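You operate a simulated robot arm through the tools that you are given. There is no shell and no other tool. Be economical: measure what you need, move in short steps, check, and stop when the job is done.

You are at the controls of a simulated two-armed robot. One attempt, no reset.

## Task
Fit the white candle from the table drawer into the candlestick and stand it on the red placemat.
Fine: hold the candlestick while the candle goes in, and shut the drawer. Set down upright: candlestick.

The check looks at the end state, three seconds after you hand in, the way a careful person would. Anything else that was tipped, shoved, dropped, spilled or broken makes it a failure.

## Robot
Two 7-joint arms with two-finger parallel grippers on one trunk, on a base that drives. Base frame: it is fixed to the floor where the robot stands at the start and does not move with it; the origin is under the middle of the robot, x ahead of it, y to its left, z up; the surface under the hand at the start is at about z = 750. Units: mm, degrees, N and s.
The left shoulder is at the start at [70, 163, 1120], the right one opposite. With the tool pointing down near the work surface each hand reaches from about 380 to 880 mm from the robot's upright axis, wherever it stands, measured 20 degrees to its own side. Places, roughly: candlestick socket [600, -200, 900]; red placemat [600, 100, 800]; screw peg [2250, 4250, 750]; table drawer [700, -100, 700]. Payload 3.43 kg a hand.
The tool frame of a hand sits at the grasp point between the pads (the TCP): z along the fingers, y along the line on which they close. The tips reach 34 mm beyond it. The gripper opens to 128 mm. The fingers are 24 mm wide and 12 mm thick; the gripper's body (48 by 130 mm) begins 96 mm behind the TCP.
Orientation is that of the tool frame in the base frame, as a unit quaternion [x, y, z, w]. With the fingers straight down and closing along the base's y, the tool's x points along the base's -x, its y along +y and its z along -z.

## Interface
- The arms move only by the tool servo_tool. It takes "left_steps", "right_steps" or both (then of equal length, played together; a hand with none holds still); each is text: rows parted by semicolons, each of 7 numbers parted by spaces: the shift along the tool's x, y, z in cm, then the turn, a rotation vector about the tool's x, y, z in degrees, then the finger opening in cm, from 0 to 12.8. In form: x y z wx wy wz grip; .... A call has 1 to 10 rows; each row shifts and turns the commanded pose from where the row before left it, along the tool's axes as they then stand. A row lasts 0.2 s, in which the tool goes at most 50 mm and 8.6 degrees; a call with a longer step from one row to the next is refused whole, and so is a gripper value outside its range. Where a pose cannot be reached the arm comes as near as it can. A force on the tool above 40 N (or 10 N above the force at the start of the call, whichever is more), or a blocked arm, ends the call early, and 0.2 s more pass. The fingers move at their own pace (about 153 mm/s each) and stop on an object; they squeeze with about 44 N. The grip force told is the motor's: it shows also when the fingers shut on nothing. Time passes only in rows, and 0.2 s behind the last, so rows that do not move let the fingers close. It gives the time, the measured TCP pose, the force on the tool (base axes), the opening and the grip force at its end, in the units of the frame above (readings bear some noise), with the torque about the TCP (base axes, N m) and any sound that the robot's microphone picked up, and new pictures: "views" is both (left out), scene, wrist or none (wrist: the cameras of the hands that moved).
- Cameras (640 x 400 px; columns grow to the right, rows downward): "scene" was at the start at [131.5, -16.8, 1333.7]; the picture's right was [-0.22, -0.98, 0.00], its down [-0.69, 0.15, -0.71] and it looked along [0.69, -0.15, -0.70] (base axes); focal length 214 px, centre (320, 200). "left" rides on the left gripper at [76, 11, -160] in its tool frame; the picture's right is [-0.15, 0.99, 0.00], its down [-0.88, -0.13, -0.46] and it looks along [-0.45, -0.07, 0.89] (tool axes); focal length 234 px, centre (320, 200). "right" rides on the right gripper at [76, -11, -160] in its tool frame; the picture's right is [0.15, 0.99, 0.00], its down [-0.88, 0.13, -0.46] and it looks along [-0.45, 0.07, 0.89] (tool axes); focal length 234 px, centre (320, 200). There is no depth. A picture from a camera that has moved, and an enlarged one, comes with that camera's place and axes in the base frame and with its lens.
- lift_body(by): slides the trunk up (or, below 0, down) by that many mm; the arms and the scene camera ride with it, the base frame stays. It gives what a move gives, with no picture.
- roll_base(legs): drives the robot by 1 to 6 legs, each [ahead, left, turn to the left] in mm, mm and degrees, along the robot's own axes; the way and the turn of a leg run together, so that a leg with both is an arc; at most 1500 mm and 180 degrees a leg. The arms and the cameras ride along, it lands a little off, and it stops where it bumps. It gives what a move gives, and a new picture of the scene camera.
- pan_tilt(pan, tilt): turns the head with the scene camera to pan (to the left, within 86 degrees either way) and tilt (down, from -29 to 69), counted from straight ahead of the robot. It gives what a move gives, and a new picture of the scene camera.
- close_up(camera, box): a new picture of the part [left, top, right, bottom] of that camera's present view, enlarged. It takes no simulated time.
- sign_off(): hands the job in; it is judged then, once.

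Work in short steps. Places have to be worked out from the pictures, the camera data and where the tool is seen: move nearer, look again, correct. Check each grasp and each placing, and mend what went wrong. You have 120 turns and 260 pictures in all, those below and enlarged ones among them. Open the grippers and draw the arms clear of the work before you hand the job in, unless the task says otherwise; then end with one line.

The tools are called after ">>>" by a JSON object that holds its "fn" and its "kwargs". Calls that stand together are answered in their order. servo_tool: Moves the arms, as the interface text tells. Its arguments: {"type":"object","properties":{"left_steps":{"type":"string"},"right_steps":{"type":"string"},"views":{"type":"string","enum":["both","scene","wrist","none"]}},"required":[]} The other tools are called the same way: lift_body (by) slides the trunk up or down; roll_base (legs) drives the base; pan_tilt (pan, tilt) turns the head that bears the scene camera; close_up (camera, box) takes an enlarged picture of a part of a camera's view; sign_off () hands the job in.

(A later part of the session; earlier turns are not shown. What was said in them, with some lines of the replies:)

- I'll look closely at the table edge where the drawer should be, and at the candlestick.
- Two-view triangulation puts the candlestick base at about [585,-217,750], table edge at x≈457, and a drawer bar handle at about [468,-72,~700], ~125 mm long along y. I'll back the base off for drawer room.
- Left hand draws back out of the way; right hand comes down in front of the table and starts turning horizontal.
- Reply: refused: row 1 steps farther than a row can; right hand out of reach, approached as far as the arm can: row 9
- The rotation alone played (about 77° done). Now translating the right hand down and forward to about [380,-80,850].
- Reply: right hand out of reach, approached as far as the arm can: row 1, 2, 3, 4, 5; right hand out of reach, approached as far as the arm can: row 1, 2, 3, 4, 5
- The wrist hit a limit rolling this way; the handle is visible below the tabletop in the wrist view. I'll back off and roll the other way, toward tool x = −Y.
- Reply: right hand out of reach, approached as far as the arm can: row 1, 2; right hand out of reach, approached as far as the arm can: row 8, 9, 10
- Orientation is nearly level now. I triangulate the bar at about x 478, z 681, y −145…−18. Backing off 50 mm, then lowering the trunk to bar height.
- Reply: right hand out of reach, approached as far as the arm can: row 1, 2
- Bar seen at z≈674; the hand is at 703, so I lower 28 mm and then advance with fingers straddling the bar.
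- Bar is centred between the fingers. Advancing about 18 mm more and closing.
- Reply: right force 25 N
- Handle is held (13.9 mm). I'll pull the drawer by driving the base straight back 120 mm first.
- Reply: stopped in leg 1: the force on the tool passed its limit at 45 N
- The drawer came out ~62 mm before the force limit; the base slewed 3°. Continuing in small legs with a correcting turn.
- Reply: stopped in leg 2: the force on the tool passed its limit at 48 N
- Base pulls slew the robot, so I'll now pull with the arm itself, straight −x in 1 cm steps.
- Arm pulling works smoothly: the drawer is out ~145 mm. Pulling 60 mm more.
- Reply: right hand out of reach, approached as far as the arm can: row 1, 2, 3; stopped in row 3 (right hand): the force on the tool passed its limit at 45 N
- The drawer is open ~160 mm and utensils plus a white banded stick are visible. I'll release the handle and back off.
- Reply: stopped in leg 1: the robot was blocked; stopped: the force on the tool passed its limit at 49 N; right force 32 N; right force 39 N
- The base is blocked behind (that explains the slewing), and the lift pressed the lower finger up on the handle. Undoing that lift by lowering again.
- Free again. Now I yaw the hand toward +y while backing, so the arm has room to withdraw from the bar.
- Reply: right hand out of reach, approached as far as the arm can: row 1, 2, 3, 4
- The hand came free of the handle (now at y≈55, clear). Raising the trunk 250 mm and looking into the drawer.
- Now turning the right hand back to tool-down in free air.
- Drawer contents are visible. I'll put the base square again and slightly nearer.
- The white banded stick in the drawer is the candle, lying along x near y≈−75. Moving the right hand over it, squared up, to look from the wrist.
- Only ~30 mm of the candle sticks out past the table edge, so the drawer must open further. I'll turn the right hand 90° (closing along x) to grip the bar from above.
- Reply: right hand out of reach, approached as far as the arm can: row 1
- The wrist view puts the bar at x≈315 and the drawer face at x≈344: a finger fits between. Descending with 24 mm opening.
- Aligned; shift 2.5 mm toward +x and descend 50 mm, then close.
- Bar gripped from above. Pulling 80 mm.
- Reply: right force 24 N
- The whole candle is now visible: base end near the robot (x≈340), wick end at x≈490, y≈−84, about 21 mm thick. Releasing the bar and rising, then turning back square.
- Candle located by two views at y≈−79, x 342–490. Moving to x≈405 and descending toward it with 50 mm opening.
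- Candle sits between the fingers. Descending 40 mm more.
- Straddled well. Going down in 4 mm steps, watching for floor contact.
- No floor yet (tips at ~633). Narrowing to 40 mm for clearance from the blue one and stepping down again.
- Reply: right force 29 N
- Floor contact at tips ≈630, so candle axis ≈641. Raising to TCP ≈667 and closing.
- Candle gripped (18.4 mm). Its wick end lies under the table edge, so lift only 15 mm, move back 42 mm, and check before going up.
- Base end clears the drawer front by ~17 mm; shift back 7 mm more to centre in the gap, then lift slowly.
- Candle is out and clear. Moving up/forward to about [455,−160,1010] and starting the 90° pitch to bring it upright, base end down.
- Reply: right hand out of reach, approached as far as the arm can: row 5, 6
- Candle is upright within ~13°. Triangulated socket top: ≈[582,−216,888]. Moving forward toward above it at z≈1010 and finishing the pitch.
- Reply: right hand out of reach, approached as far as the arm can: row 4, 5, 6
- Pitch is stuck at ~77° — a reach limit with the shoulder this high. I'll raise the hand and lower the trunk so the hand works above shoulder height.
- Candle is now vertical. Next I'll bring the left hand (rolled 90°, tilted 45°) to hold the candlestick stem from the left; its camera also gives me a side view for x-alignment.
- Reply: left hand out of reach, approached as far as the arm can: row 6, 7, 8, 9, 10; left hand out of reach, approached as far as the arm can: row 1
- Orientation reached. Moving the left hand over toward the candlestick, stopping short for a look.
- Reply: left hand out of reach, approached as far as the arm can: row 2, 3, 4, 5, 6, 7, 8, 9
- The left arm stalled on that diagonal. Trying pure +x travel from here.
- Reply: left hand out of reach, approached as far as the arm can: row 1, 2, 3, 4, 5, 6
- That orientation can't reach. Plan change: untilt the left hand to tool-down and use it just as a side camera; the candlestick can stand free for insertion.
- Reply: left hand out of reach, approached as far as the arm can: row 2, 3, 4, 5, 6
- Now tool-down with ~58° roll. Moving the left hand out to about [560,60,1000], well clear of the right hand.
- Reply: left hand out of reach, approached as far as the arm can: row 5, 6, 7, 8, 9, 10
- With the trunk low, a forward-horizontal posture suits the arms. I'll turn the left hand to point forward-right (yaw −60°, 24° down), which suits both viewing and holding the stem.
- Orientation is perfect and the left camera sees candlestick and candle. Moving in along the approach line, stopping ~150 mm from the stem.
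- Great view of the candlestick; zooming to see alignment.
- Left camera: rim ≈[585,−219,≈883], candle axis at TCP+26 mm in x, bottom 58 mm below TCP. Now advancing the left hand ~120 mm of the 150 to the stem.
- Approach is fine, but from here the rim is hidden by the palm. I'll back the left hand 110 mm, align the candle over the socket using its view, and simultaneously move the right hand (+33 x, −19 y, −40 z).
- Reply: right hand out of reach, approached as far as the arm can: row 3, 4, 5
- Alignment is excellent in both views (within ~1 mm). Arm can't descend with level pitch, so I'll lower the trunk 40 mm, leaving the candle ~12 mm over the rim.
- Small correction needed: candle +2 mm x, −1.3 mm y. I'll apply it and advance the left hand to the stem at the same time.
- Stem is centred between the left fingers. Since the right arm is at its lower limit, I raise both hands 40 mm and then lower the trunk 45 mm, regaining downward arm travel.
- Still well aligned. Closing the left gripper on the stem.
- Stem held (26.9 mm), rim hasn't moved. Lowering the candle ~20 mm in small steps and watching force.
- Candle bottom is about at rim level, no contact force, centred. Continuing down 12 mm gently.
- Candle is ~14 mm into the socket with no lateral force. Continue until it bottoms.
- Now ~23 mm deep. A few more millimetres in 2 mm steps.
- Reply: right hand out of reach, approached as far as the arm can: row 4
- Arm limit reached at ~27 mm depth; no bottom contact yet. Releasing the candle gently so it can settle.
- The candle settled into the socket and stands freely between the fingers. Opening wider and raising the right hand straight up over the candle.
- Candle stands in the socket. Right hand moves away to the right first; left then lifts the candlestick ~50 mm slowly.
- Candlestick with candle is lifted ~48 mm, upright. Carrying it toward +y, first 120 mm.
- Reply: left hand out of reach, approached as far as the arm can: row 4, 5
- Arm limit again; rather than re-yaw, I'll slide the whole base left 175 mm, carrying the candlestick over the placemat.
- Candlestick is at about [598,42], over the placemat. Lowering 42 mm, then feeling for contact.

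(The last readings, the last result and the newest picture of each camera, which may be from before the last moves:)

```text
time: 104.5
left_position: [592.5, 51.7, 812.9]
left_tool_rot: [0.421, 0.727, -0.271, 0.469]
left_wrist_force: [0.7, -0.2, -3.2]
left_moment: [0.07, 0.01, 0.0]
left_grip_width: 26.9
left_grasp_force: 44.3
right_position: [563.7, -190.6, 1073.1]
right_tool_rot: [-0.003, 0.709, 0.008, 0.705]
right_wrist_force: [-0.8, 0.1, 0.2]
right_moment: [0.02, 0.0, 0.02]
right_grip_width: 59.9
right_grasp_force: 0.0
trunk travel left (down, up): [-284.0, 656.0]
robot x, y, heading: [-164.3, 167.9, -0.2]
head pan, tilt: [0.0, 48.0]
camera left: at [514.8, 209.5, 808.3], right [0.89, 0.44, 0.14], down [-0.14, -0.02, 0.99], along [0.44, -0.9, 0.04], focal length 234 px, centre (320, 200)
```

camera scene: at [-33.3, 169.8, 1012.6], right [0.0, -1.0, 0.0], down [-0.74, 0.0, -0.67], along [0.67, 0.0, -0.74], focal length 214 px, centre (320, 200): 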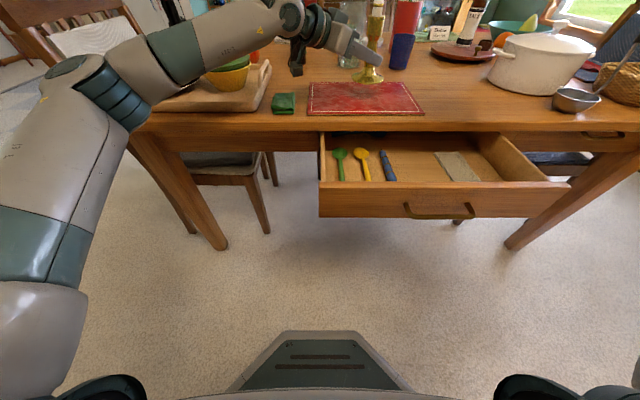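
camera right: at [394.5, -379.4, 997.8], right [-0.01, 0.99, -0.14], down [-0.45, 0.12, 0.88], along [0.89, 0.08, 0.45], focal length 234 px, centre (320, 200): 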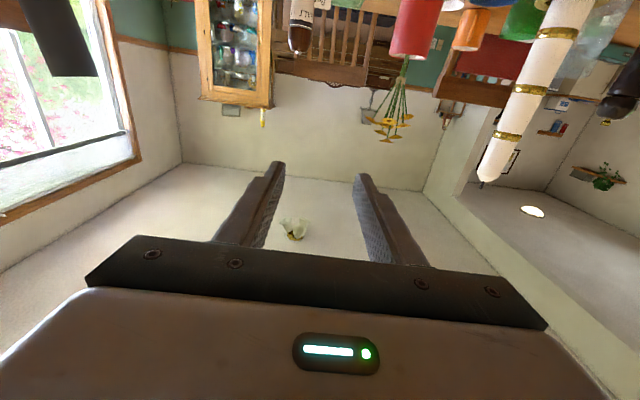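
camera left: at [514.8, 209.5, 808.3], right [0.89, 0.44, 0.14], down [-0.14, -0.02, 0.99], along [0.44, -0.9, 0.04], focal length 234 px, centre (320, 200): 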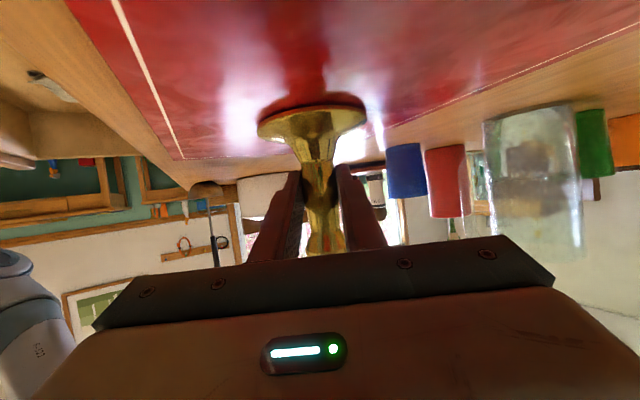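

Now 2 mm steps until the weight transfers.

>>> {"fn": "servo_tool", "kwargs": {"left_steps": "0.18 0 0.08 0 0 0 0;0.18 0 0.08 0 0 0 0;0 0 0 0 0 0 0", "views": "none"}}

>>> {"fn": "servo_tool", "kwargs": {"left_steps": "0.18 0 0.08 0 0 0 0;0 0 0 0 0 0 0", "views": "none"}}

```text
time: 105.3
left_position: [592.1, 50.6, 811.3]
left_tool_rot: [0.419, 0.727, -0.27, 0.472]
left_wrist_force: [4.2, -0.1, 6.5]
left_moment: [-0.03, 0.14, -0.01]
left_grip_width: 26.9
left_grasp_force: 44.6
right_position: [563.9, -191.1, 1074.1]
right_tool_rot: [-0.003, 0.709, 0.008, 0.706]
right_wrist_force: [0.5, 0.3, -0.4]
right_moment: [-0.01, 0.02, -0.01]
right_grip_width: 60.0
right_grasp_force: 0.0
trunk travel left (down, up): [-284.0, 656.0]
robot x, y, heading: [-166.6, 169.7, 0.1]
head pan, tilt: [0.0, 48.0]
```

```text
time: 105.9
left_position: [591.9, 51.3, 810.5]
left_tool_rot: [0.419, 0.726, -0.271, 0.473]
left_wrist_force: [7.0, 1.9, 20.0]
left_moment: [0.18, 0.3, -0.07]
left_grip_width: 26.8
left_grasp_force: 44.6
right_position: [563.7, -189.5, 1075.9]
right_tool_rot: [-0.003, 0.708, 0.007, 0.706]
right_wrist_force: [0.0, 0.0, 0.3]
right_moment: [0.03, -0.02, -0.02]
right_grip_width: 59.9
right_grasp_force: 0.1
trunk travel left (down, up): [-284.0, 656.0]
robot x, y, heading: [-164.2, 167.1, 0.1]
head pan, tilt: [0.0, 48.0]
```

Seated (20 N up). Relaxing 3 mm, then opening the left gripper gradually.

>>> {"fn": "servo_tool", "kwargs": {"left_steps": "-0.27 0 -0.12 0 0 0 0;0 0 0 0 0 0 2.9;0 0 0 0 0 0 3.4;0 0 0 0 0 0 4.5;0 0 0 0 0 0 7;0 0 0 0 0 0 7", "views": "both"}}

```text
time: 107.3
left_position: [592.3, 51.0, 810.3]
left_tool_rot: [0.42, 0.727, -0.27, 0.471]
left_wrist_force: [0.7, -0.5, -0.6]
left_moment: [0.02, -0.05, 0.0]
left_grip_width: 69.9
left_grasp_force: 0.1
right_position: [564.2, -191.6, 1072.8]
right_tool_rot: [-0.002, 0.709, 0.008, 0.705]
right_wrist_force: [0.3, -0.2, -0.2]
right_moment: [-0.02, 0.03, -0.02]
right_grip_width: 60.2
right_grasp_force: 0.1
trunk travel left (down, up): [-284.0, 656.0]
robot x, y, heading: [-166.3, 166.4, 0.2]
head pan, tilt: [0.0, 48.0]
camera scene: at [-33.6, 169.1, 1012.7], right [0.0, -1.0, 0.0], down [-0.74, 0.0, -0.67], along [0.67, 0.0, -0.74], focal length 214 px, centre (320, 200)
camera left: at [514.7, 209.5, 805.3], right [0.89, 0.44, 0.14], down [-0.14, -0.02, 0.99], along [0.44, -0.9, 0.05], focal length 234 px, centre (320, 200)
```

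scene: 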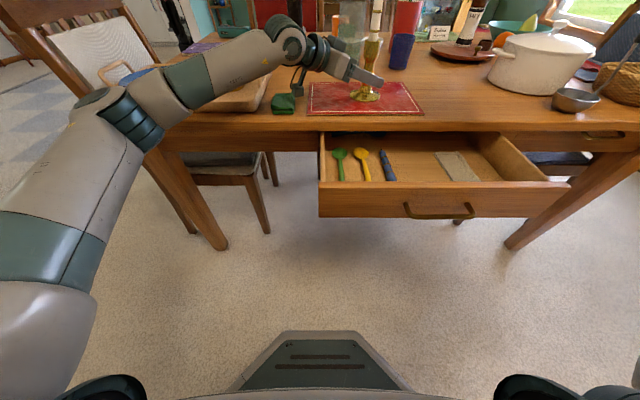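
left: 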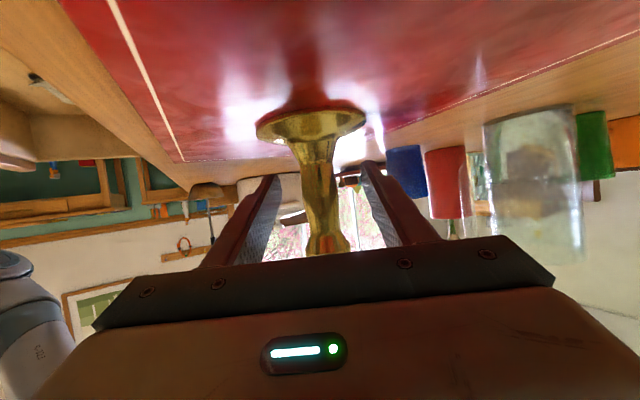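

Candlestick stands upright and free on the placemat. The left arm is near its limit, so I'll withdraw the hand along its pointing direction by sliding the base back-left.

>>> {"fn": "roll_base", "kwargs": {"legs": [[-30, 52, 0], [-28, 48, 0]]}}

>>> {"fn": "close_up", "kwargs": {"camera": "left", "box": [0, 0, 640, 400]}}

```text
time: 108.8
left_position: [534.7, 151.9, 810.5]
left_tool_rot: [0.42, 0.727, -0.271, 0.471]
left_wrist_force: [0.3, 0.4, 0.0]
left_moment: [0.0, 0.01, -0.01]
left_grip_width: 70.0
left_grasp_force: 0.1
right_position: [505.1, -90.3, 1073.7]
right_tool_rot: [-0.003, 0.708, 0.007, 0.706]
right_wrist_force: [0.4, 0.6, 1.5]
right_moment: [0.02, 0.04, -0.05]
right_grip_width: 59.9
right_grasp_force: 0.0
trunk travel left (down, up): [-284.0, 656.0]
robot x, y, heading: [-223.9, 267.4, -0.2]
head pan, tilt: [0.0, 48.0]
camera scene: at [-91.8, 269.1, 1012.8], right [0.0, -1.0, 0.0], down [-0.74, 0.0, -0.67], along [0.67, 0.0, -0.74], focal length 214 px, centre (320, 200)
```

scene: 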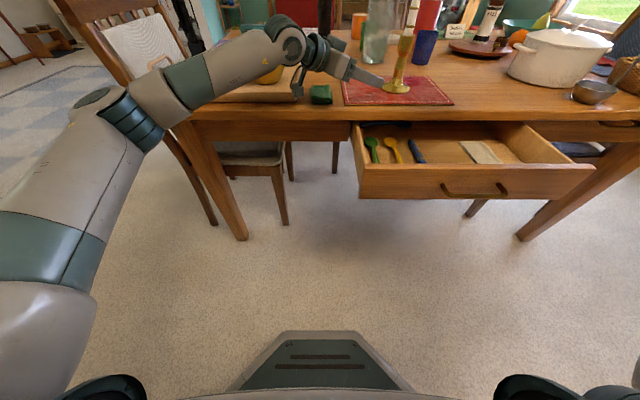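

```text
1.00 times, centred on (320, 200) of left (not enlarged: the box is as wide or as high as the picture)
camera zoom: at [456.6, 309.7, 805.7], right [0.89, 0.44, 0.14], down [-0.14, -0.02, 0.99], along [0.44, -0.9, 0.05], focal length 234 px, centre (320, 200)
```

zoom: 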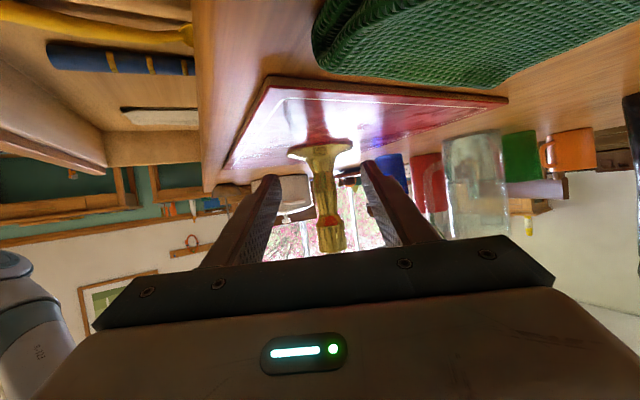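

Clear of the candlestick, which stands well inside the placemat. Raising the trunk 150 mm, then yawing the left hand straight and drawing it back.

>>> {"fn": "lift_body", "kwargs": {"by": 150}}

>>> {"fn": "servo_tool", "kwargs": {"left_steps": "-2 0 -1 -6.86 0 -3 7;-2 0 -1 -6.86 0 -3 7;0 0 -2 -6.86 0 -3 7;0 0 -2 -6.86 0 -3 7;0 0 -2 -6.86 0 -3 7;0 0 -2 -6.86 0 -3 7;0 0 -2 0 0 0 7;0 0 -2 0 0 0 7;0 0 -2 0 0 0 7;0 0 0 0 0 0 7", "views": "scene"}}

```text
time: 110.5
left_position: [534.9, 151.5, 959.0]
left_tool_rot: [0.42, 0.727, -0.271, 0.471]
left_wrist_force: [0.1, 0.1, -0.3]
left_moment: [-0.02, 0.0, 0.01]
left_grip_width: 70.1
left_grasp_force: 0.0
right_position: [506.5, -91.7, 1222.7]
right_tool_rot: [-0.003, 0.709, 0.009, 0.705]
right_wrist_force: [0.7, -0.4, 0.2]
right_moment: [-0.02, -0.04, 0.0]
right_grip_width: 60.3
right_grasp_force: 0.1
trunk travel left (down, up): [-434.0, 506.0]
robot x, y, heading: [-227.2, 265.4, -0.1]
head pan, tilt: [0.0, 48.0]
```

```text
time: 112.8
left_position: [419.5, 205.9, 1061.8]
left_tool_rot: [0.112, 0.831, -0.067, 0.54]
left_wrist_force: [0.7, 0.1, 0.1]
left_moment: [0.01, 0.01, -0.03]
left_grip_width: 69.9
left_grasp_force: 0.1
right_position: [506.8, -91.4, 1223.2]
right_tool_rot: [-0.003, 0.709, 0.008, 0.705]
right_wrist_force: [0.1, 0.5, -1.1]
right_moment: [0.02, 0.01, 0.0]
right_grip_width: 60.1
right_grasp_force: 0.0
trunk travel left (down, up): [-434.0, 506.0]
robot x, y, heading: [-219.6, 266.8, -0.2]
head pan, tilt: [0.0, 48.0]
camera scene: at [-91.0, 268.1, 1162.6], right [0.0, -1.0, 0.0], down [-0.74, 0.0, -0.67], along [0.67, 0.0, -0.74], focal length 214 px, centre (320, 200)
```

scene: 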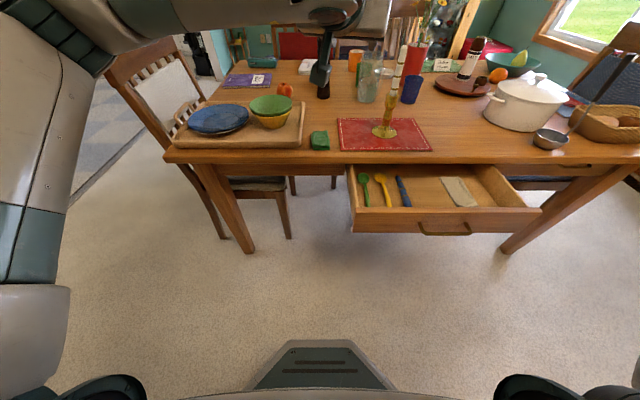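

Candle and candlestick stand on the mat. Now base right 120 mm, and turn the right hand tool-down to push the drawer.

>>> {"fn": "roll_base", "kwargs": {"legs": [[0, -130, 0]]}}

>>> {"fn": "servo_tool", "kwargs": {"right_steps": "0 0 -3 0 8.5 0 2;0 0 -3 0 8.5 0 0;0 0 -3 0 8.5 0 0;0 0 0 0 8.5 0 0;0 0 0 0 8.5 0 0;0 0 0 0 8.5 0 0;0 0 0 0 8.5 0 0;0 0 0 0 8.5 0 0;0 0 0 0 8.5 0 0;0 0 0 0 8.5 0 0", "views": "scene"}}

>>> {"fn": "close_up", "kwargs": {"camera": "scene", "box": [240, 20, 440, 180]}}

```text
time: 114.0
left_position: [421.3, 76.3, 1062.5]
left_tool_rot: [0.112, 0.831, -0.067, 0.541]
left_wrist_force: [0.4, -0.9, 0.3]
left_moment: [-0.01, -0.03, 0.05]
left_grip_width: 70.1
left_grasp_force: 0.1
right_position: [507.8, -220.2, 1223.5]
right_tool_rot: [-0.003, 0.709, 0.009, 0.706]
right_wrist_force: [0.6, 0.1, -0.8]
right_moment: [0.01, -0.01, 0.05]
right_grip_width: 60.1
right_grasp_force: 0.1
trunk travel left (down, up): [-434.0, 506.0]
robot x, y, heading: [-217.8, 133.9, -0.0]
head pan, tilt: [0.0, 48.0]
camera scene: at [-91.1, 137.8, 1162.7], right [0.0, -1.0, 0.0], down [-0.74, 0.0, -0.67], along [0.67, 0.0, -0.74], focal length 214 px, centre (320, 200)
```

scene: 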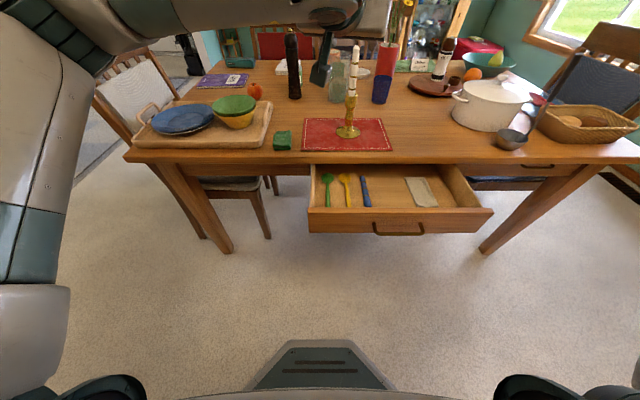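

```text
time: 116.2
left_position: [420.6, 78.6, 1063.9]
left_tool_rot: [0.111, 0.832, -0.067, 0.54]
left_wrist_force: [-0.4, 0.5, 0.1]
left_moment: [0.0, 0.05, -0.01]
left_grip_width: 70.1
left_grasp_force: 0.0
right_position: [406.7, -214.1, 1225.2]
right_tool_rot: [-0.01, 0.999, 0.006, 0.045]
right_wrist_force: [-0.3, 0.4, -0.6]
right_moment: [0.07, 0.01, 0.02]
right_grip_width: 0.0
right_grasp_force: 32.2
right hand out of reach, approached as far as the arm can: row 10
trunk travel left (down, up): [-434.0, 506.0]
robot x, y, heading: [-221.9, 140.3, 0.4]
head pan, tilt: [0.0, 48.0]
camera scene: at [-91.3, 139.3, 1162.7], right [0.0, -1.0, 0.0], down [-0.74, 0.0, -0.67], along [0.67, 0.0, -0.74], focal length 214 px, centre (320, 200)
```

scene: 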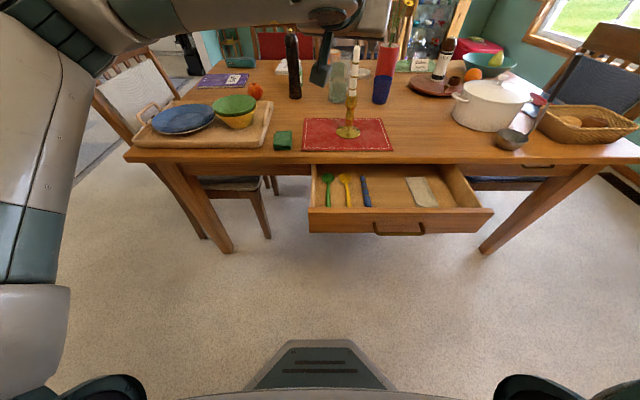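

```text
2.50 times, centred on (340, 100) of scene
camera zoom: at [-91.3, 139.3, 1162.7], right [0.0, -1.0, 0.0], down [-0.74, 0.0, -0.67], along [0.67, 0.0, -0.74], focal length 536 px, centre (270, 450)
```

zoom: 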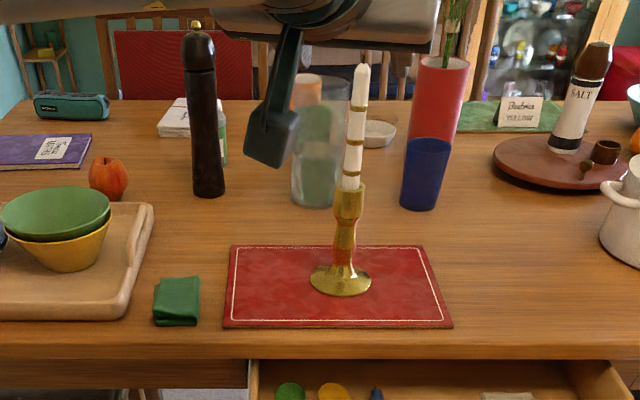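

Candle stands properly in the candlestick on the mat. Moving the right hand down in front of the drawer (target [225,−130,900]).

>>> {"fn": "servo_tool", "kwargs": {"right_steps": "2.02 0.93 3.6 0 5 0 0;2.02 0.93 3.6 0 0 0 0;2.02 0.93 3.6 0 0 0 0;2.02 0.93 3.6 0 0 0 0;2.02 0.93 3.6 0 0 0 0;2.02 0.93 3.6 0 0 0 0;2.02 0.93 3.6 0 0 0 0;2.02 0.93 3.6 0 0 0 0;2.02 0.93 3.6 0 0 0 0;0 0 0 0 0 0 0", "views": "both"}}

```text
time: 118.4
left_position: [420.2, 76.9, 1061.5]
left_tool_rot: [0.111, 0.831, -0.067, 0.541]
left_wrist_force: [0.7, 0.0, 0.2]
left_moment: [-0.01, 0.01, 0.02]
left_grip_width: 69.8
left_grasp_force: 0.0
right_position: [224.9, -132.4, 900.4]
right_tool_rot: [-0.009, 1.0, 0.004, -0.002]
right_wrist_force: [1.3, 0.2, 0.0]
right_moment: [0.03, -0.01, -0.02]
right_grip_width: 0.1
right_grasp_force: 33.3
trunk travel left (down, up): [-434.0, 506.0]
robot x, y, heading: [-223.7, 134.6, -0.1]
head pan, tilt: [0.0, 48.0]
camera scene: at [-91.3, 139.0, 1162.7], right [0.0, -1.0, 0.0], down [-0.74, 0.0, -0.67], along [0.67, 0.0, -0.74], focal length 214 px, centre (320, 200)
camera right: at [151.2, -146.6, 1060.4], right [-0.16, 0.99, 0.01], down [0.88, 0.14, 0.45], along [0.45, 0.08, -0.89], focal length 234 px, centre (320, 200)
```

scene: 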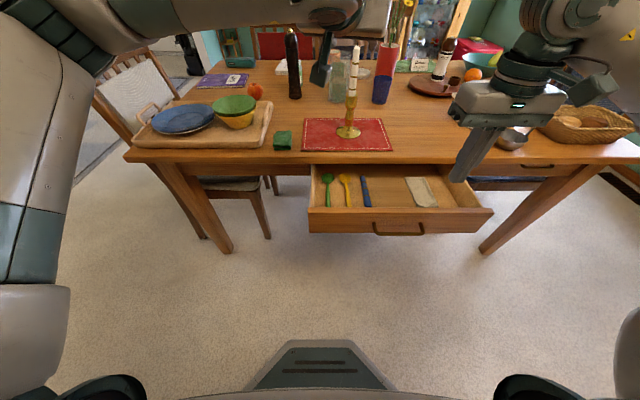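
right: 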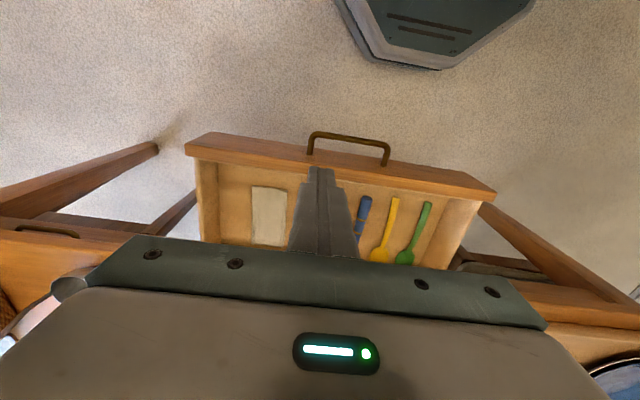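

The hand is in front of the panel (panel ≈258, fingers ≤237). Descending to TCP 735, tips above the handle but below the panel's top.

>>> {"fn": "servo_tool", "kwargs": {"right_steps": "0 0 3.5 0 0 0 0;0 0 3.5 0 0 0 0;0 0 3.5 0 0 0 0;0 0 3.5 0 0 0 0;0 0 2.5 0 0 0 0;0 0 0 0 0 0 0", "views": "wrist"}}

```text
time: 119.8
left_position: [420.3, 77.5, 1062.5]
left_tool_rot: [0.111, 0.831, -0.066, 0.541]
left_wrist_force: [0.3, 0.2, 0.1]
left_moment: [0.0, 0.04, -0.04]
left_grip_width: 70.1
left_grasp_force: 0.0
right_position: [227.0, -130.8, 735.3]
right_tool_rot: [-0.009, 1.0, 0.004, -0.002]
right_wrist_force: [-0.6, 0.4, 0.6]
right_moment: [-0.02, 0.02, 0.0]
right_grip_width: 0.0
right_grasp_force: 32.6
trunk travel left (down, up): [-434.0, 506.0]
robot x, y, heading: [-222.8, 140.5, -0.1]
head pan, tilt: [0.0, 48.0]
camera right: at [152.4, -144.7, 894.4], right [-0.16, 0.99, 0.01], down [0.88, 0.14, 0.45], along [0.45, 0.08, -0.89], focal length 234 px, centre (320, 200)
```

right: 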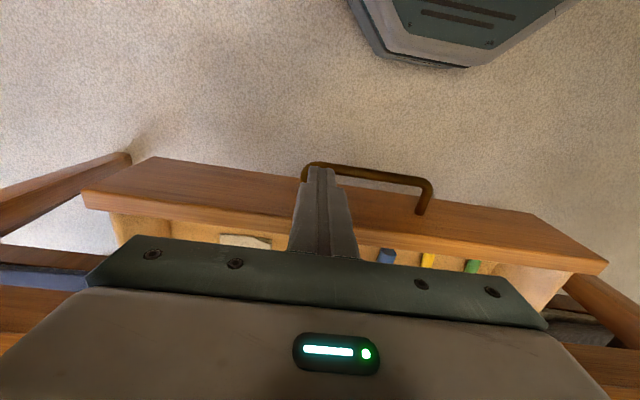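

Fingers are in front of the panel. Pushing +x 160 mm in 2 cm steps.

>>> {"fn": "servo_tool", "kwargs": {"right_steps": "-1.5 0 0 0 0 0 0;-1.5 0 0 0 0 0 0;-1.5 0 0 0 0 0 0;-1.5 0 0 0 0 0 0;-1.5 0 0 0 0 0 0;-1.5 0 0 0 0 0 0;-1.5 0 0 0 0 0 0;-1.5 0 0 0 0 0 0;-1.5 0 0 0 0 0 0;-1.5 0 0 0 0 0 0", "views": "both"}}

```text
time: 122.0
left_position: [420.8, 77.1, 1062.6]
left_tool_rot: [0.111, 0.832, -0.066, 0.54]
left_wrist_force: [0.9, 0.7, 0.6]
left_moment: [0.0, -0.03, 0.0]
left_grip_width: 69.9
left_grasp_force: 0.1
right_position: [376.2, -128.2, 732.5]
right_tool_rot: [-0.009, 1.0, 0.003, -0.002]
right_wrist_force: [0.2, -0.6, -0.7]
right_moment: [-0.01, -0.03, 0.04]
right_grip_width: 0.0
right_grasp_force: 33.1
trunk travel left (down, up): [-434.0, 506.0]
robot x, y, heading: [-217.7, 140.3, 0.1]
head pan, tilt: [0.0, 48.0]
camera scene: at [-90.7, 138.9, 1162.6], right [0.0, -1.0, 0.0], down [-0.74, 0.0, -0.67], along [0.67, 0.0, -0.74], focal length 214 px, centre (320, 200)
camera right: at [301.0, -142.1, 892.6], right [-0.16, 0.99, 0.01], down [0.88, 0.14, 0.45], along [0.45, 0.08, -0.89], focal length 234 px, centre (320, 200)
```

scene: 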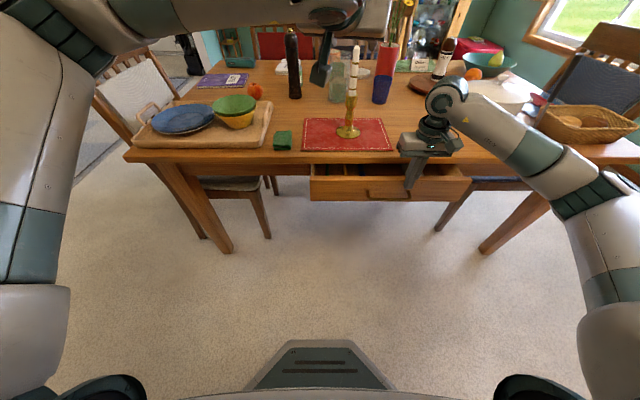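
right: 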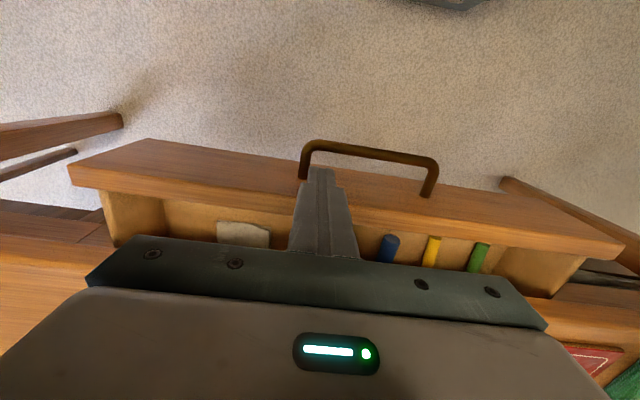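

The drawer slides in smoothly. Pushing 58 mm more, stopping short of the table edge.

>>> {"fn": "servo_tool", "kwargs": {"right_steps": "-1.5 0 0 0 0 0 0;-1.5 0 0 0 0 0 0;-1.5 0 0 0 0 0 0;-1.2 0 0 0 0 0 0;0 0 0 0 0 0 0;2 0 0 0 0 0 0;3 0 0 0 0 0 0", "views": "both"}}

```text
time: 123.6
left_position: [420.1, 76.8, 1062.7]
left_tool_rot: [0.112, 0.831, -0.067, 0.54]
left_wrist_force: [0.0, -0.8, 0.9]
left_moment: [-0.02, 0.04, -0.04]
left_grip_width: 70.0
left_grasp_force: 0.0
right_position: [383.4, -129.6, 733.4]
right_tool_rot: [-0.009, 1.0, 0.004, -0.002]
right_wrist_force: [-0.7, -0.2, 0.2]
right_moment: [-0.01, -0.03, -0.04]
right_grip_width: 0.2
right_grasp_force: 32.6
trunk travel left (down, up): [-434.0, 506.0]
robot x, y, heading: [-219.8, 139.7, 0.1]
head pan, tilt: [0.0, 48.0]
camera scene: at [-91.5, 138.6, 1162.8], right [0.0, -1.0, 0.0], down [-0.74, 0.0, -0.67], along [0.67, 0.0, -0.74], focal length 214 px, centre (320, 200)
camera right: at [308.1, -141.9, 892.9], right [-0.16, 0.99, 0.01], down [0.88, 0.14, 0.45], along [0.45, 0.08, -0.89], focal length 234 px, centre (320, 200)
```

scene: 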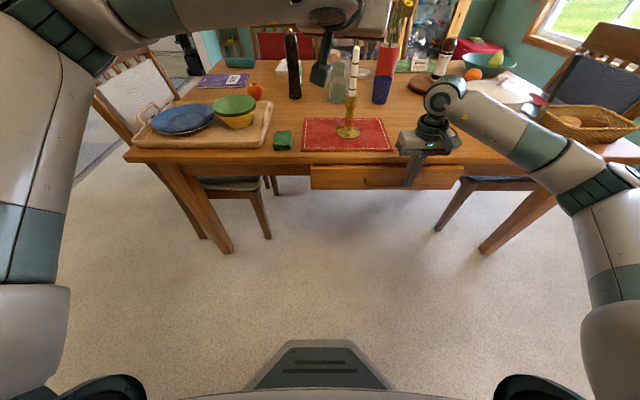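
right: 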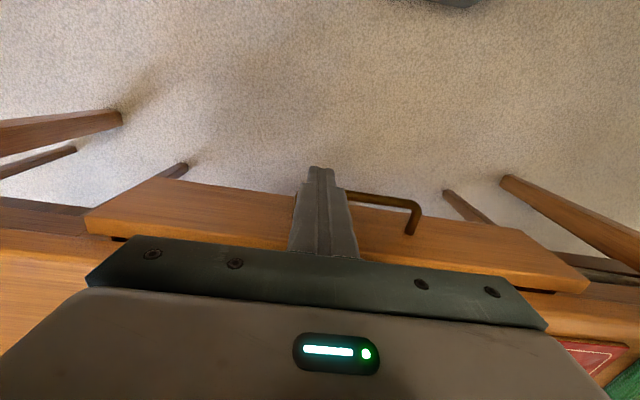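

About 55 mm remains, under the tabletop overhang. I'll rise, shift beside the handle, pitch the closed fingers ~60° forward, and lower the trunk for reach.

>>> {"fn": "servo_tool", "kwargs": {"right_steps": "1 -2 -3 0 0 0 0;1 -2 -3 0 0 0 0;0 0 0 0 -8.5 0 0;0 0 0 0 -8.5 0 0;0 0 0 0 -8.5 0 0;0 0 0 0 -8.5 0 0;0 0 0 0 -8.5 0 0;0 0 0 0 -8.5 0 0;0 0 0 0 -8.5 0 0;0 0 0 0 0 0 0", "views": "none"}}

>>> {"fn": "lift_body", "kwargs": {"by": -100}}

>>> {"fn": "close_up", "kwargs": {"camera": "right", "box": [0, 0, 640, 400]}}

```text
time: 125.8
left_position: [420.2, 78.1, 1061.3]
left_tool_rot: [0.111, 0.831, -0.067, 0.541]
left_wrist_force: [-0.3, -0.6, 0.6]
left_moment: [0.01, 0.02, -0.02]
left_grip_width: 69.9
left_grasp_force: 0.0
right_position: [363.9, -169.0, 793.0]
right_tool_rot: [-0.006, 0.869, 0.008, 0.495]
right_wrist_force: [-0.3, 0.6, 0.4]
right_moment: [0.02, 0.03, 0.0]
right_grip_width: 0.3
right_grasp_force: 33.0
trunk travel left (down, up): [-434.0, 506.0]
robot x, y, heading: [-223.6, 137.0, 0.2]
head pan, tilt: [0.0, 48.0]
```

```text
time: 127.2
left_position: [420.6, 77.5, 963.2]
left_tool_rot: [0.111, 0.831, -0.067, 0.541]
left_wrist_force: [0.2, -1.0, 0.7]
left_moment: [0.02, 0.0, -0.02]
left_grip_width: 69.9
left_grasp_force: 0.0
right_position: [363.5, -168.4, 693.4]
right_tool_rot: [-0.005, 0.869, 0.007, 0.494]
right_wrist_force: [0.4, 0.4, -1.0]
right_moment: [0.0, -0.01, 0.01]
right_grip_width: 0.0
right_grasp_force: 33.2
trunk travel left (down, up): [-334.0, 606.0]
robot x, y, heading: [-220.6, 133.2, 0.4]
head pan, tilt: [0.0, 48.0]
```

```text
1.00 times, centred on (320, 200) of right (not enlarged: the box is as wide or as high as the picture)
camera zoom: at [187.7, -183.5, 709.1], right [-0.09, 0.99, -0.12], down [0.06, 0.12, 0.99], along [0.99, 0.08, -0.07], focal length 234 px, centre (320, 200)
```

zoom: 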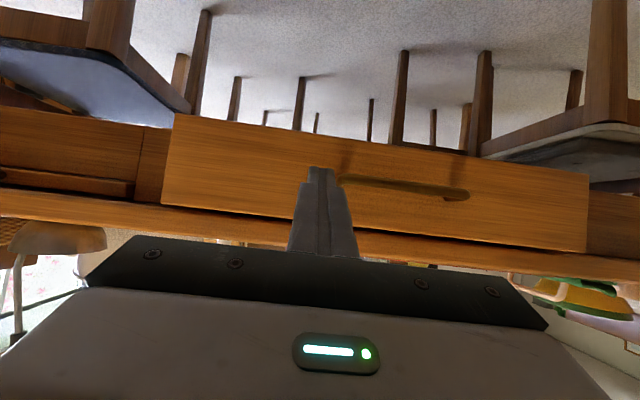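

Pitched 60°, pointing at the panel just beside the handle end. Lowering 15 mm and pushing forward 85 mm.

>>> {"fn": "servo_tool", "kwargs": {"right_steps": "1.29 -0.6 0.77 0 0 0 0;-0.77 0 1.29 0 0 0 0;-0.77 0 1.29 0 0 0 0;-0.77 0 1.29 0 0 0 0;-0.77 0 1.29 0 0 0 0;-0.77 0 1.29 0 0 0 0;-0.51 0 0.86 0 0 0 0;0 0 0 0 0 0 0", "views": "both"}}

```text
time: 129.0
left_position: [420.0, 76.5, 962.7]
left_tool_rot: [0.111, 0.832, -0.066, 0.54]
left_wrist_force: [-1.3, 0.5, -0.1]
left_moment: [-0.01, -0.02, 0.0]
left_grip_width: 69.9
left_grasp_force: 0.1
right_position: [448.4, -175.7, 677.8]
right_tool_rot: [-0.006, 0.869, 0.007, 0.495]
right_wrist_force: [0.1, -0.3, -0.1]
right_moment: [0.0, -0.01, -0.02]
right_grip_width: 0.2
right_grasp_force: 33.1
trunk travel left (down, up): [-334.0, 606.0]
robot x, y, heading: [-221.0, 138.1, 0.2]
head pan, tilt: [0.0, 48.0]
camera scene: at [-91.2, 138.7, 1062.7], right [0.0, -1.0, 0.0], down [-0.74, 0.0, -0.67], along [0.67, 0.0, -0.74], focal length 214 px, centre (320, 200)
camera right: at [273.2, -189.0, 693.5], right [-0.09, 0.99, -0.12], down [0.06, 0.12, 0.99], along [0.99, 0.08, -0.07], focal length 234 px, centre (320, 200)
```

scene: 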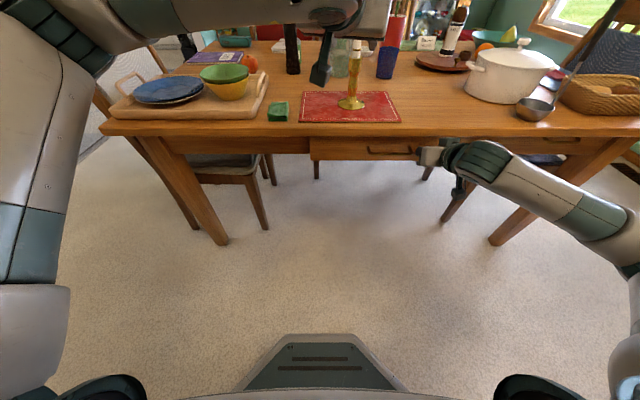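
right: 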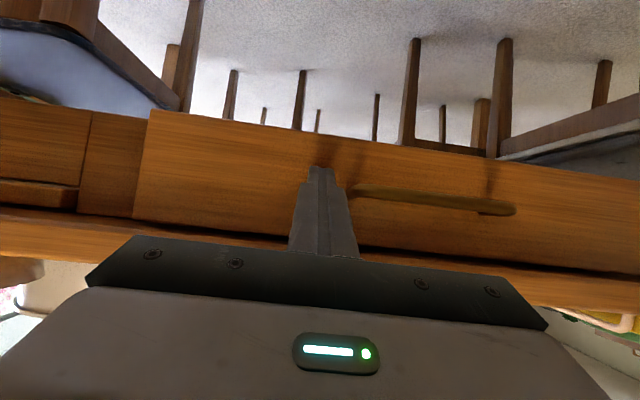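

Nearly there. Pushing in 1 cm steps until the panel meets its stop.

>>> {"fn": "servo_tool", "kwargs": {"right_steps": "-0.51 0 0.86 0 0 0 0;-0.51 0 0.86 0 0 0 0;-0.26 0 0.43 0 0 0 0;-0.26 0 0.43 0 0 0 0;-0.26 0 0.43 0 0 0 0;0 0 0 0 0 0 0", "views": "wrist"}}

```text
time: 130.4
left_position: [418.6, 76.2, 964.2]
left_tool_rot: [0.111, 0.831, -0.067, 0.541]
left_wrist_force: [-0.3, 0.3, -0.5]
left_moment: [0.01, 0.01, 0.02]
left_grip_width: 69.9
left_grasp_force: 0.1
right_position: [481.6, -172.4, 678.0]
right_tool_rot: [-0.006, 0.87, 0.007, 0.493]
right_wrist_force: [-30.8, -0.8, -0.9]
right_moment: [0.0, 0.27, -0.06]
right_grip_width: 0.0
right_grasp_force: 32.4
trunk travel left (down, up): [-334.0, 606.0]
robot x, y, heading: [-222.0, 140.6, 0.2]
head pan, tilt: [0.0, 48.0]
camera right: at [305.1, -188.0, 694.3], right [-0.09, 0.99, -0.12], down [0.06, 0.12, 0.99], along [0.99, 0.08, -0.07], focal length 234 px, centre (320, 200)
```

right: 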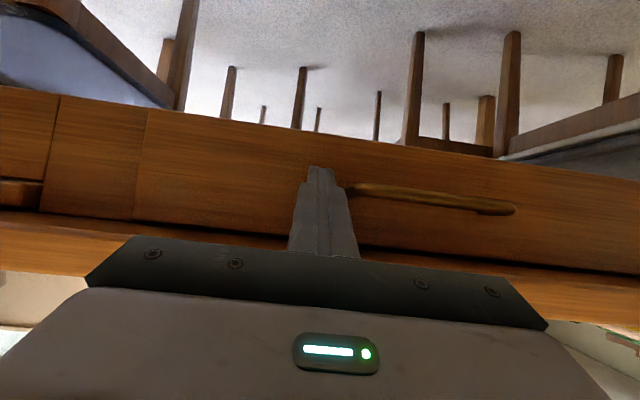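

30 N resistance and the panel is flush with the apron: drawer shut. Backing the right hand straight off.

>>> {"fn": "servo_tool", "kwargs": {"right_steps": "0.51 0 -0.86 0 0 0 0;1.02 0 -1.72 0 0 0 0;1.02 0 -1.72 0 0 0 0;1.02 0 -1.72 0 0 0 0;1.02 0 -1.72 0 0 0 0;1.02 0 -1.72 0 0 0 2;0 0 0 0 0 0 4", "views": "both"}}

>>> {"fn": "close_up", "kwargs": {"camera": "right", "box": [60, 60, 380, 260]}}

```text
time: 132.0
left_position: [421.3, 76.4, 961.2]
left_tool_rot: [0.111, 0.832, -0.067, 0.54]
left_wrist_force: [0.2, -0.7, -0.1]
left_moment: [-0.01, 0.0, 0.04]
left_grip_width: 70.2
left_grasp_force: 0.1
right_position: [373.3, -175.1, 677.9]
right_tool_rot: [-0.006, 0.869, 0.007, 0.495]
right_wrist_force: [0.4, 0.4, -1.3]
right_moment: [-0.04, 0.02, 0.01]
right_grip_width: 39.9
right_grasp_force: 0.1
trunk travel left (down, up): [-334.0, 606.0]
robot x, y, heading: [-221.7, 140.5, 0.2]
head pan, tilt: [0.0, 48.0]
camera scene: at [-91.2, 138.8, 1062.7], right [0.0, -1.0, 0.0], down [-0.74, 0.0, -0.67], along [0.67, 0.0, -0.74], focal length 214 px, centre (320, 200)
camera right: at [197.7, -189.5, 694.2], right [-0.09, 0.99, -0.12], down [0.06, 0.12, 0.99], along [0.99, 0.08, -0.07], focal length 234 px, centre (320, 200)
```

scene: 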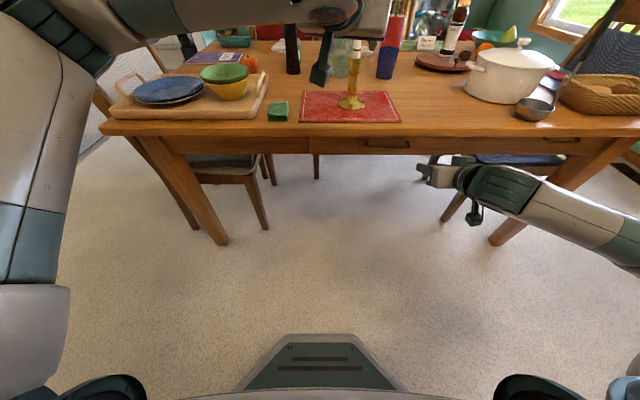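
right: 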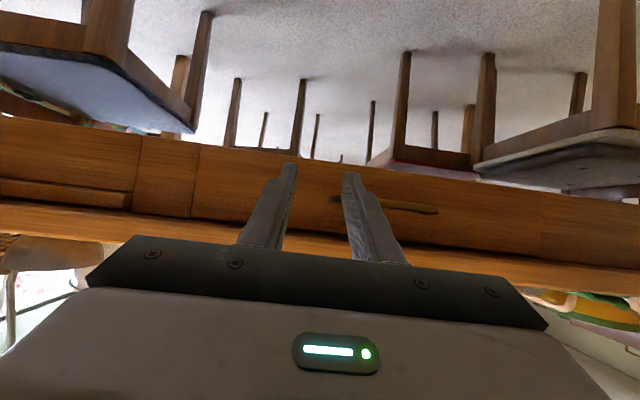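

```text
2.00 times, centred on (220, 160) of right
camera zoom: at [197.7, -189.5, 694.2], right [-0.09, 0.99, -0.12], down [0.06, 0.12, 0.99], along [0.99, 0.08, -0.07], focal length 468 px, centre (520, 280)
```

zoom: 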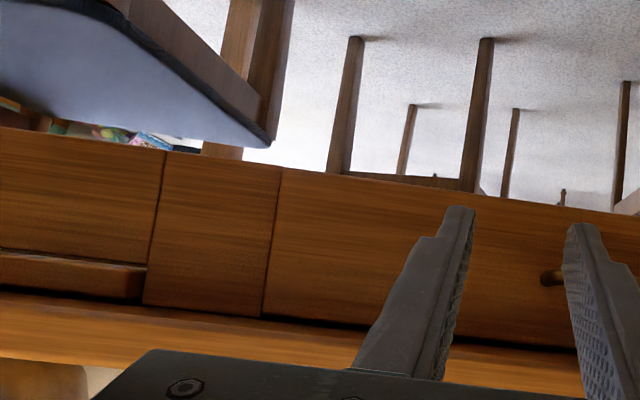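

Drawer is flush. Raising the trunk to clear both arms, and drawing the left hand farther from the candle for a final look.

>>> {"fn": "lift_body", "kwargs": {"by": 150}}

>>> {"fn": "servo_tool", "kwargs": {"left_steps": "0 2 -3 0 0 0 7;0 3 -3 0 0 0 7;0 3 -3 0 0 0 7;0 3 -2 0 0 0 7;0 0 0 0 0 0 7;0 0 0 0 0 0 7", "views": "scene"}}

>>> {"fn": "close_up", "kwargs": {"camera": "scene", "box": [240, 20, 440, 180]}}

```text
time: 133.7
left_position: [421.1, 77.5, 1111.8]
left_tool_rot: [0.112, 0.831, -0.067, 0.54]
left_wrist_force: [-0.4, 0.1, 0.1]
left_moment: [-0.01, 0.0, 0.02]
left_grip_width: 70.2
left_grasp_force: 0.0
right_position: [373.9, -175.2, 826.5]
right_tool_rot: [-0.006, 0.869, 0.007, 0.495]
right_wrist_force: [0.1, 0.5, -0.5]
right_moment: [0.0, 0.02, -0.01]
right_grip_width: 39.9
right_grasp_force: 0.0
trunk travel left (down, up): [-484.0, 456.0]
robot x, y, heading: [-220.3, 134.9, 0.3]
head pan, tilt: [0.0, 48.0]
```

```text
time: 135.1
left_position: [352.8, 211.3, 1157.8]
left_tool_rot: [0.111, 0.831, -0.066, 0.541]
left_wrist_force: [-0.6, 1.2, 0.8]
left_moment: [0.02, 0.02, -0.03]
left_grip_width: 70.2
left_grasp_force: 0.2
right_position: [372.7, -175.0, 828.2]
right_tool_rot: [-0.006, 0.869, 0.007, 0.495]
right_wrist_force: [0.1, -1.1, -0.2]
right_moment: [0.0, -0.01, -0.02]
right_grip_width: 40.0
right_grasp_force: 0.0
trunk travel left (down, up): [-484.0, 456.0]
robot x, y, heading: [-219.1, 135.3, -0.1]
head pan, tilt: [0.0, 48.0]
camera scene: at [-91.2, 139.3, 1212.7], right [0.0, -1.0, 0.0], down [-0.74, 0.0, -0.67], along [0.67, 0.0, -0.74], focal length 214 px, centre (320, 200)
```

scene: 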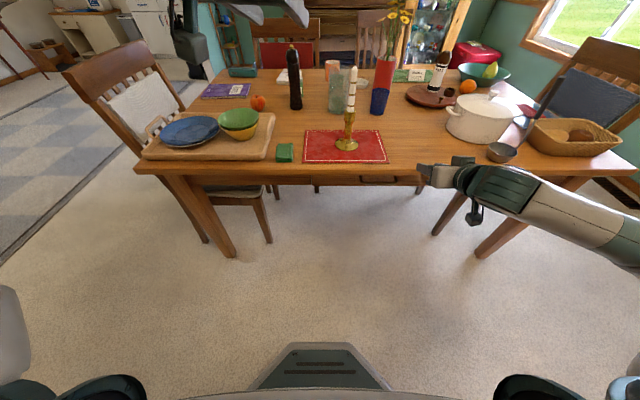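

```text
2.50 times, centred on (340, 100) of scene
camera zoom: at [-91.2, 139.3, 1212.7], right [0.0, -1.0, 0.0], down [-0.74, 0.0, -0.67], along [0.67, 0.0, -0.74], focal length 536 px, centre (270, 450)
```

zoom: 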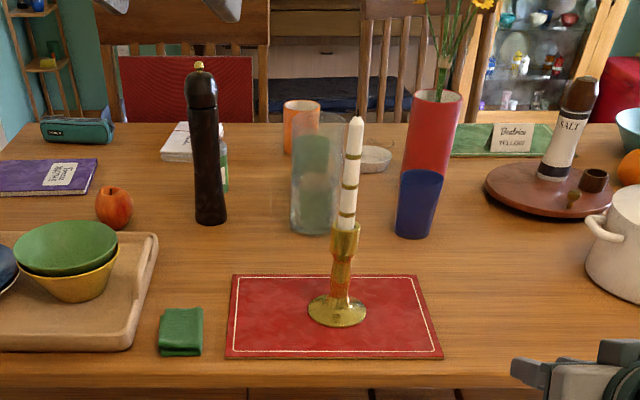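

The scene is in order: the candle is upright in the candlestick on the placemat, the drawer is shut, the other objects are undisturbed, and both arms are clear with grippers open. Handing in.

>>> {"fn": "sign_off", "kwargs": {}}

```text
The job is handed in.
```

The white candle is in the candlestick, which stands upright on the red placemat; the drawer is shut and both arms are clear with grippers open.
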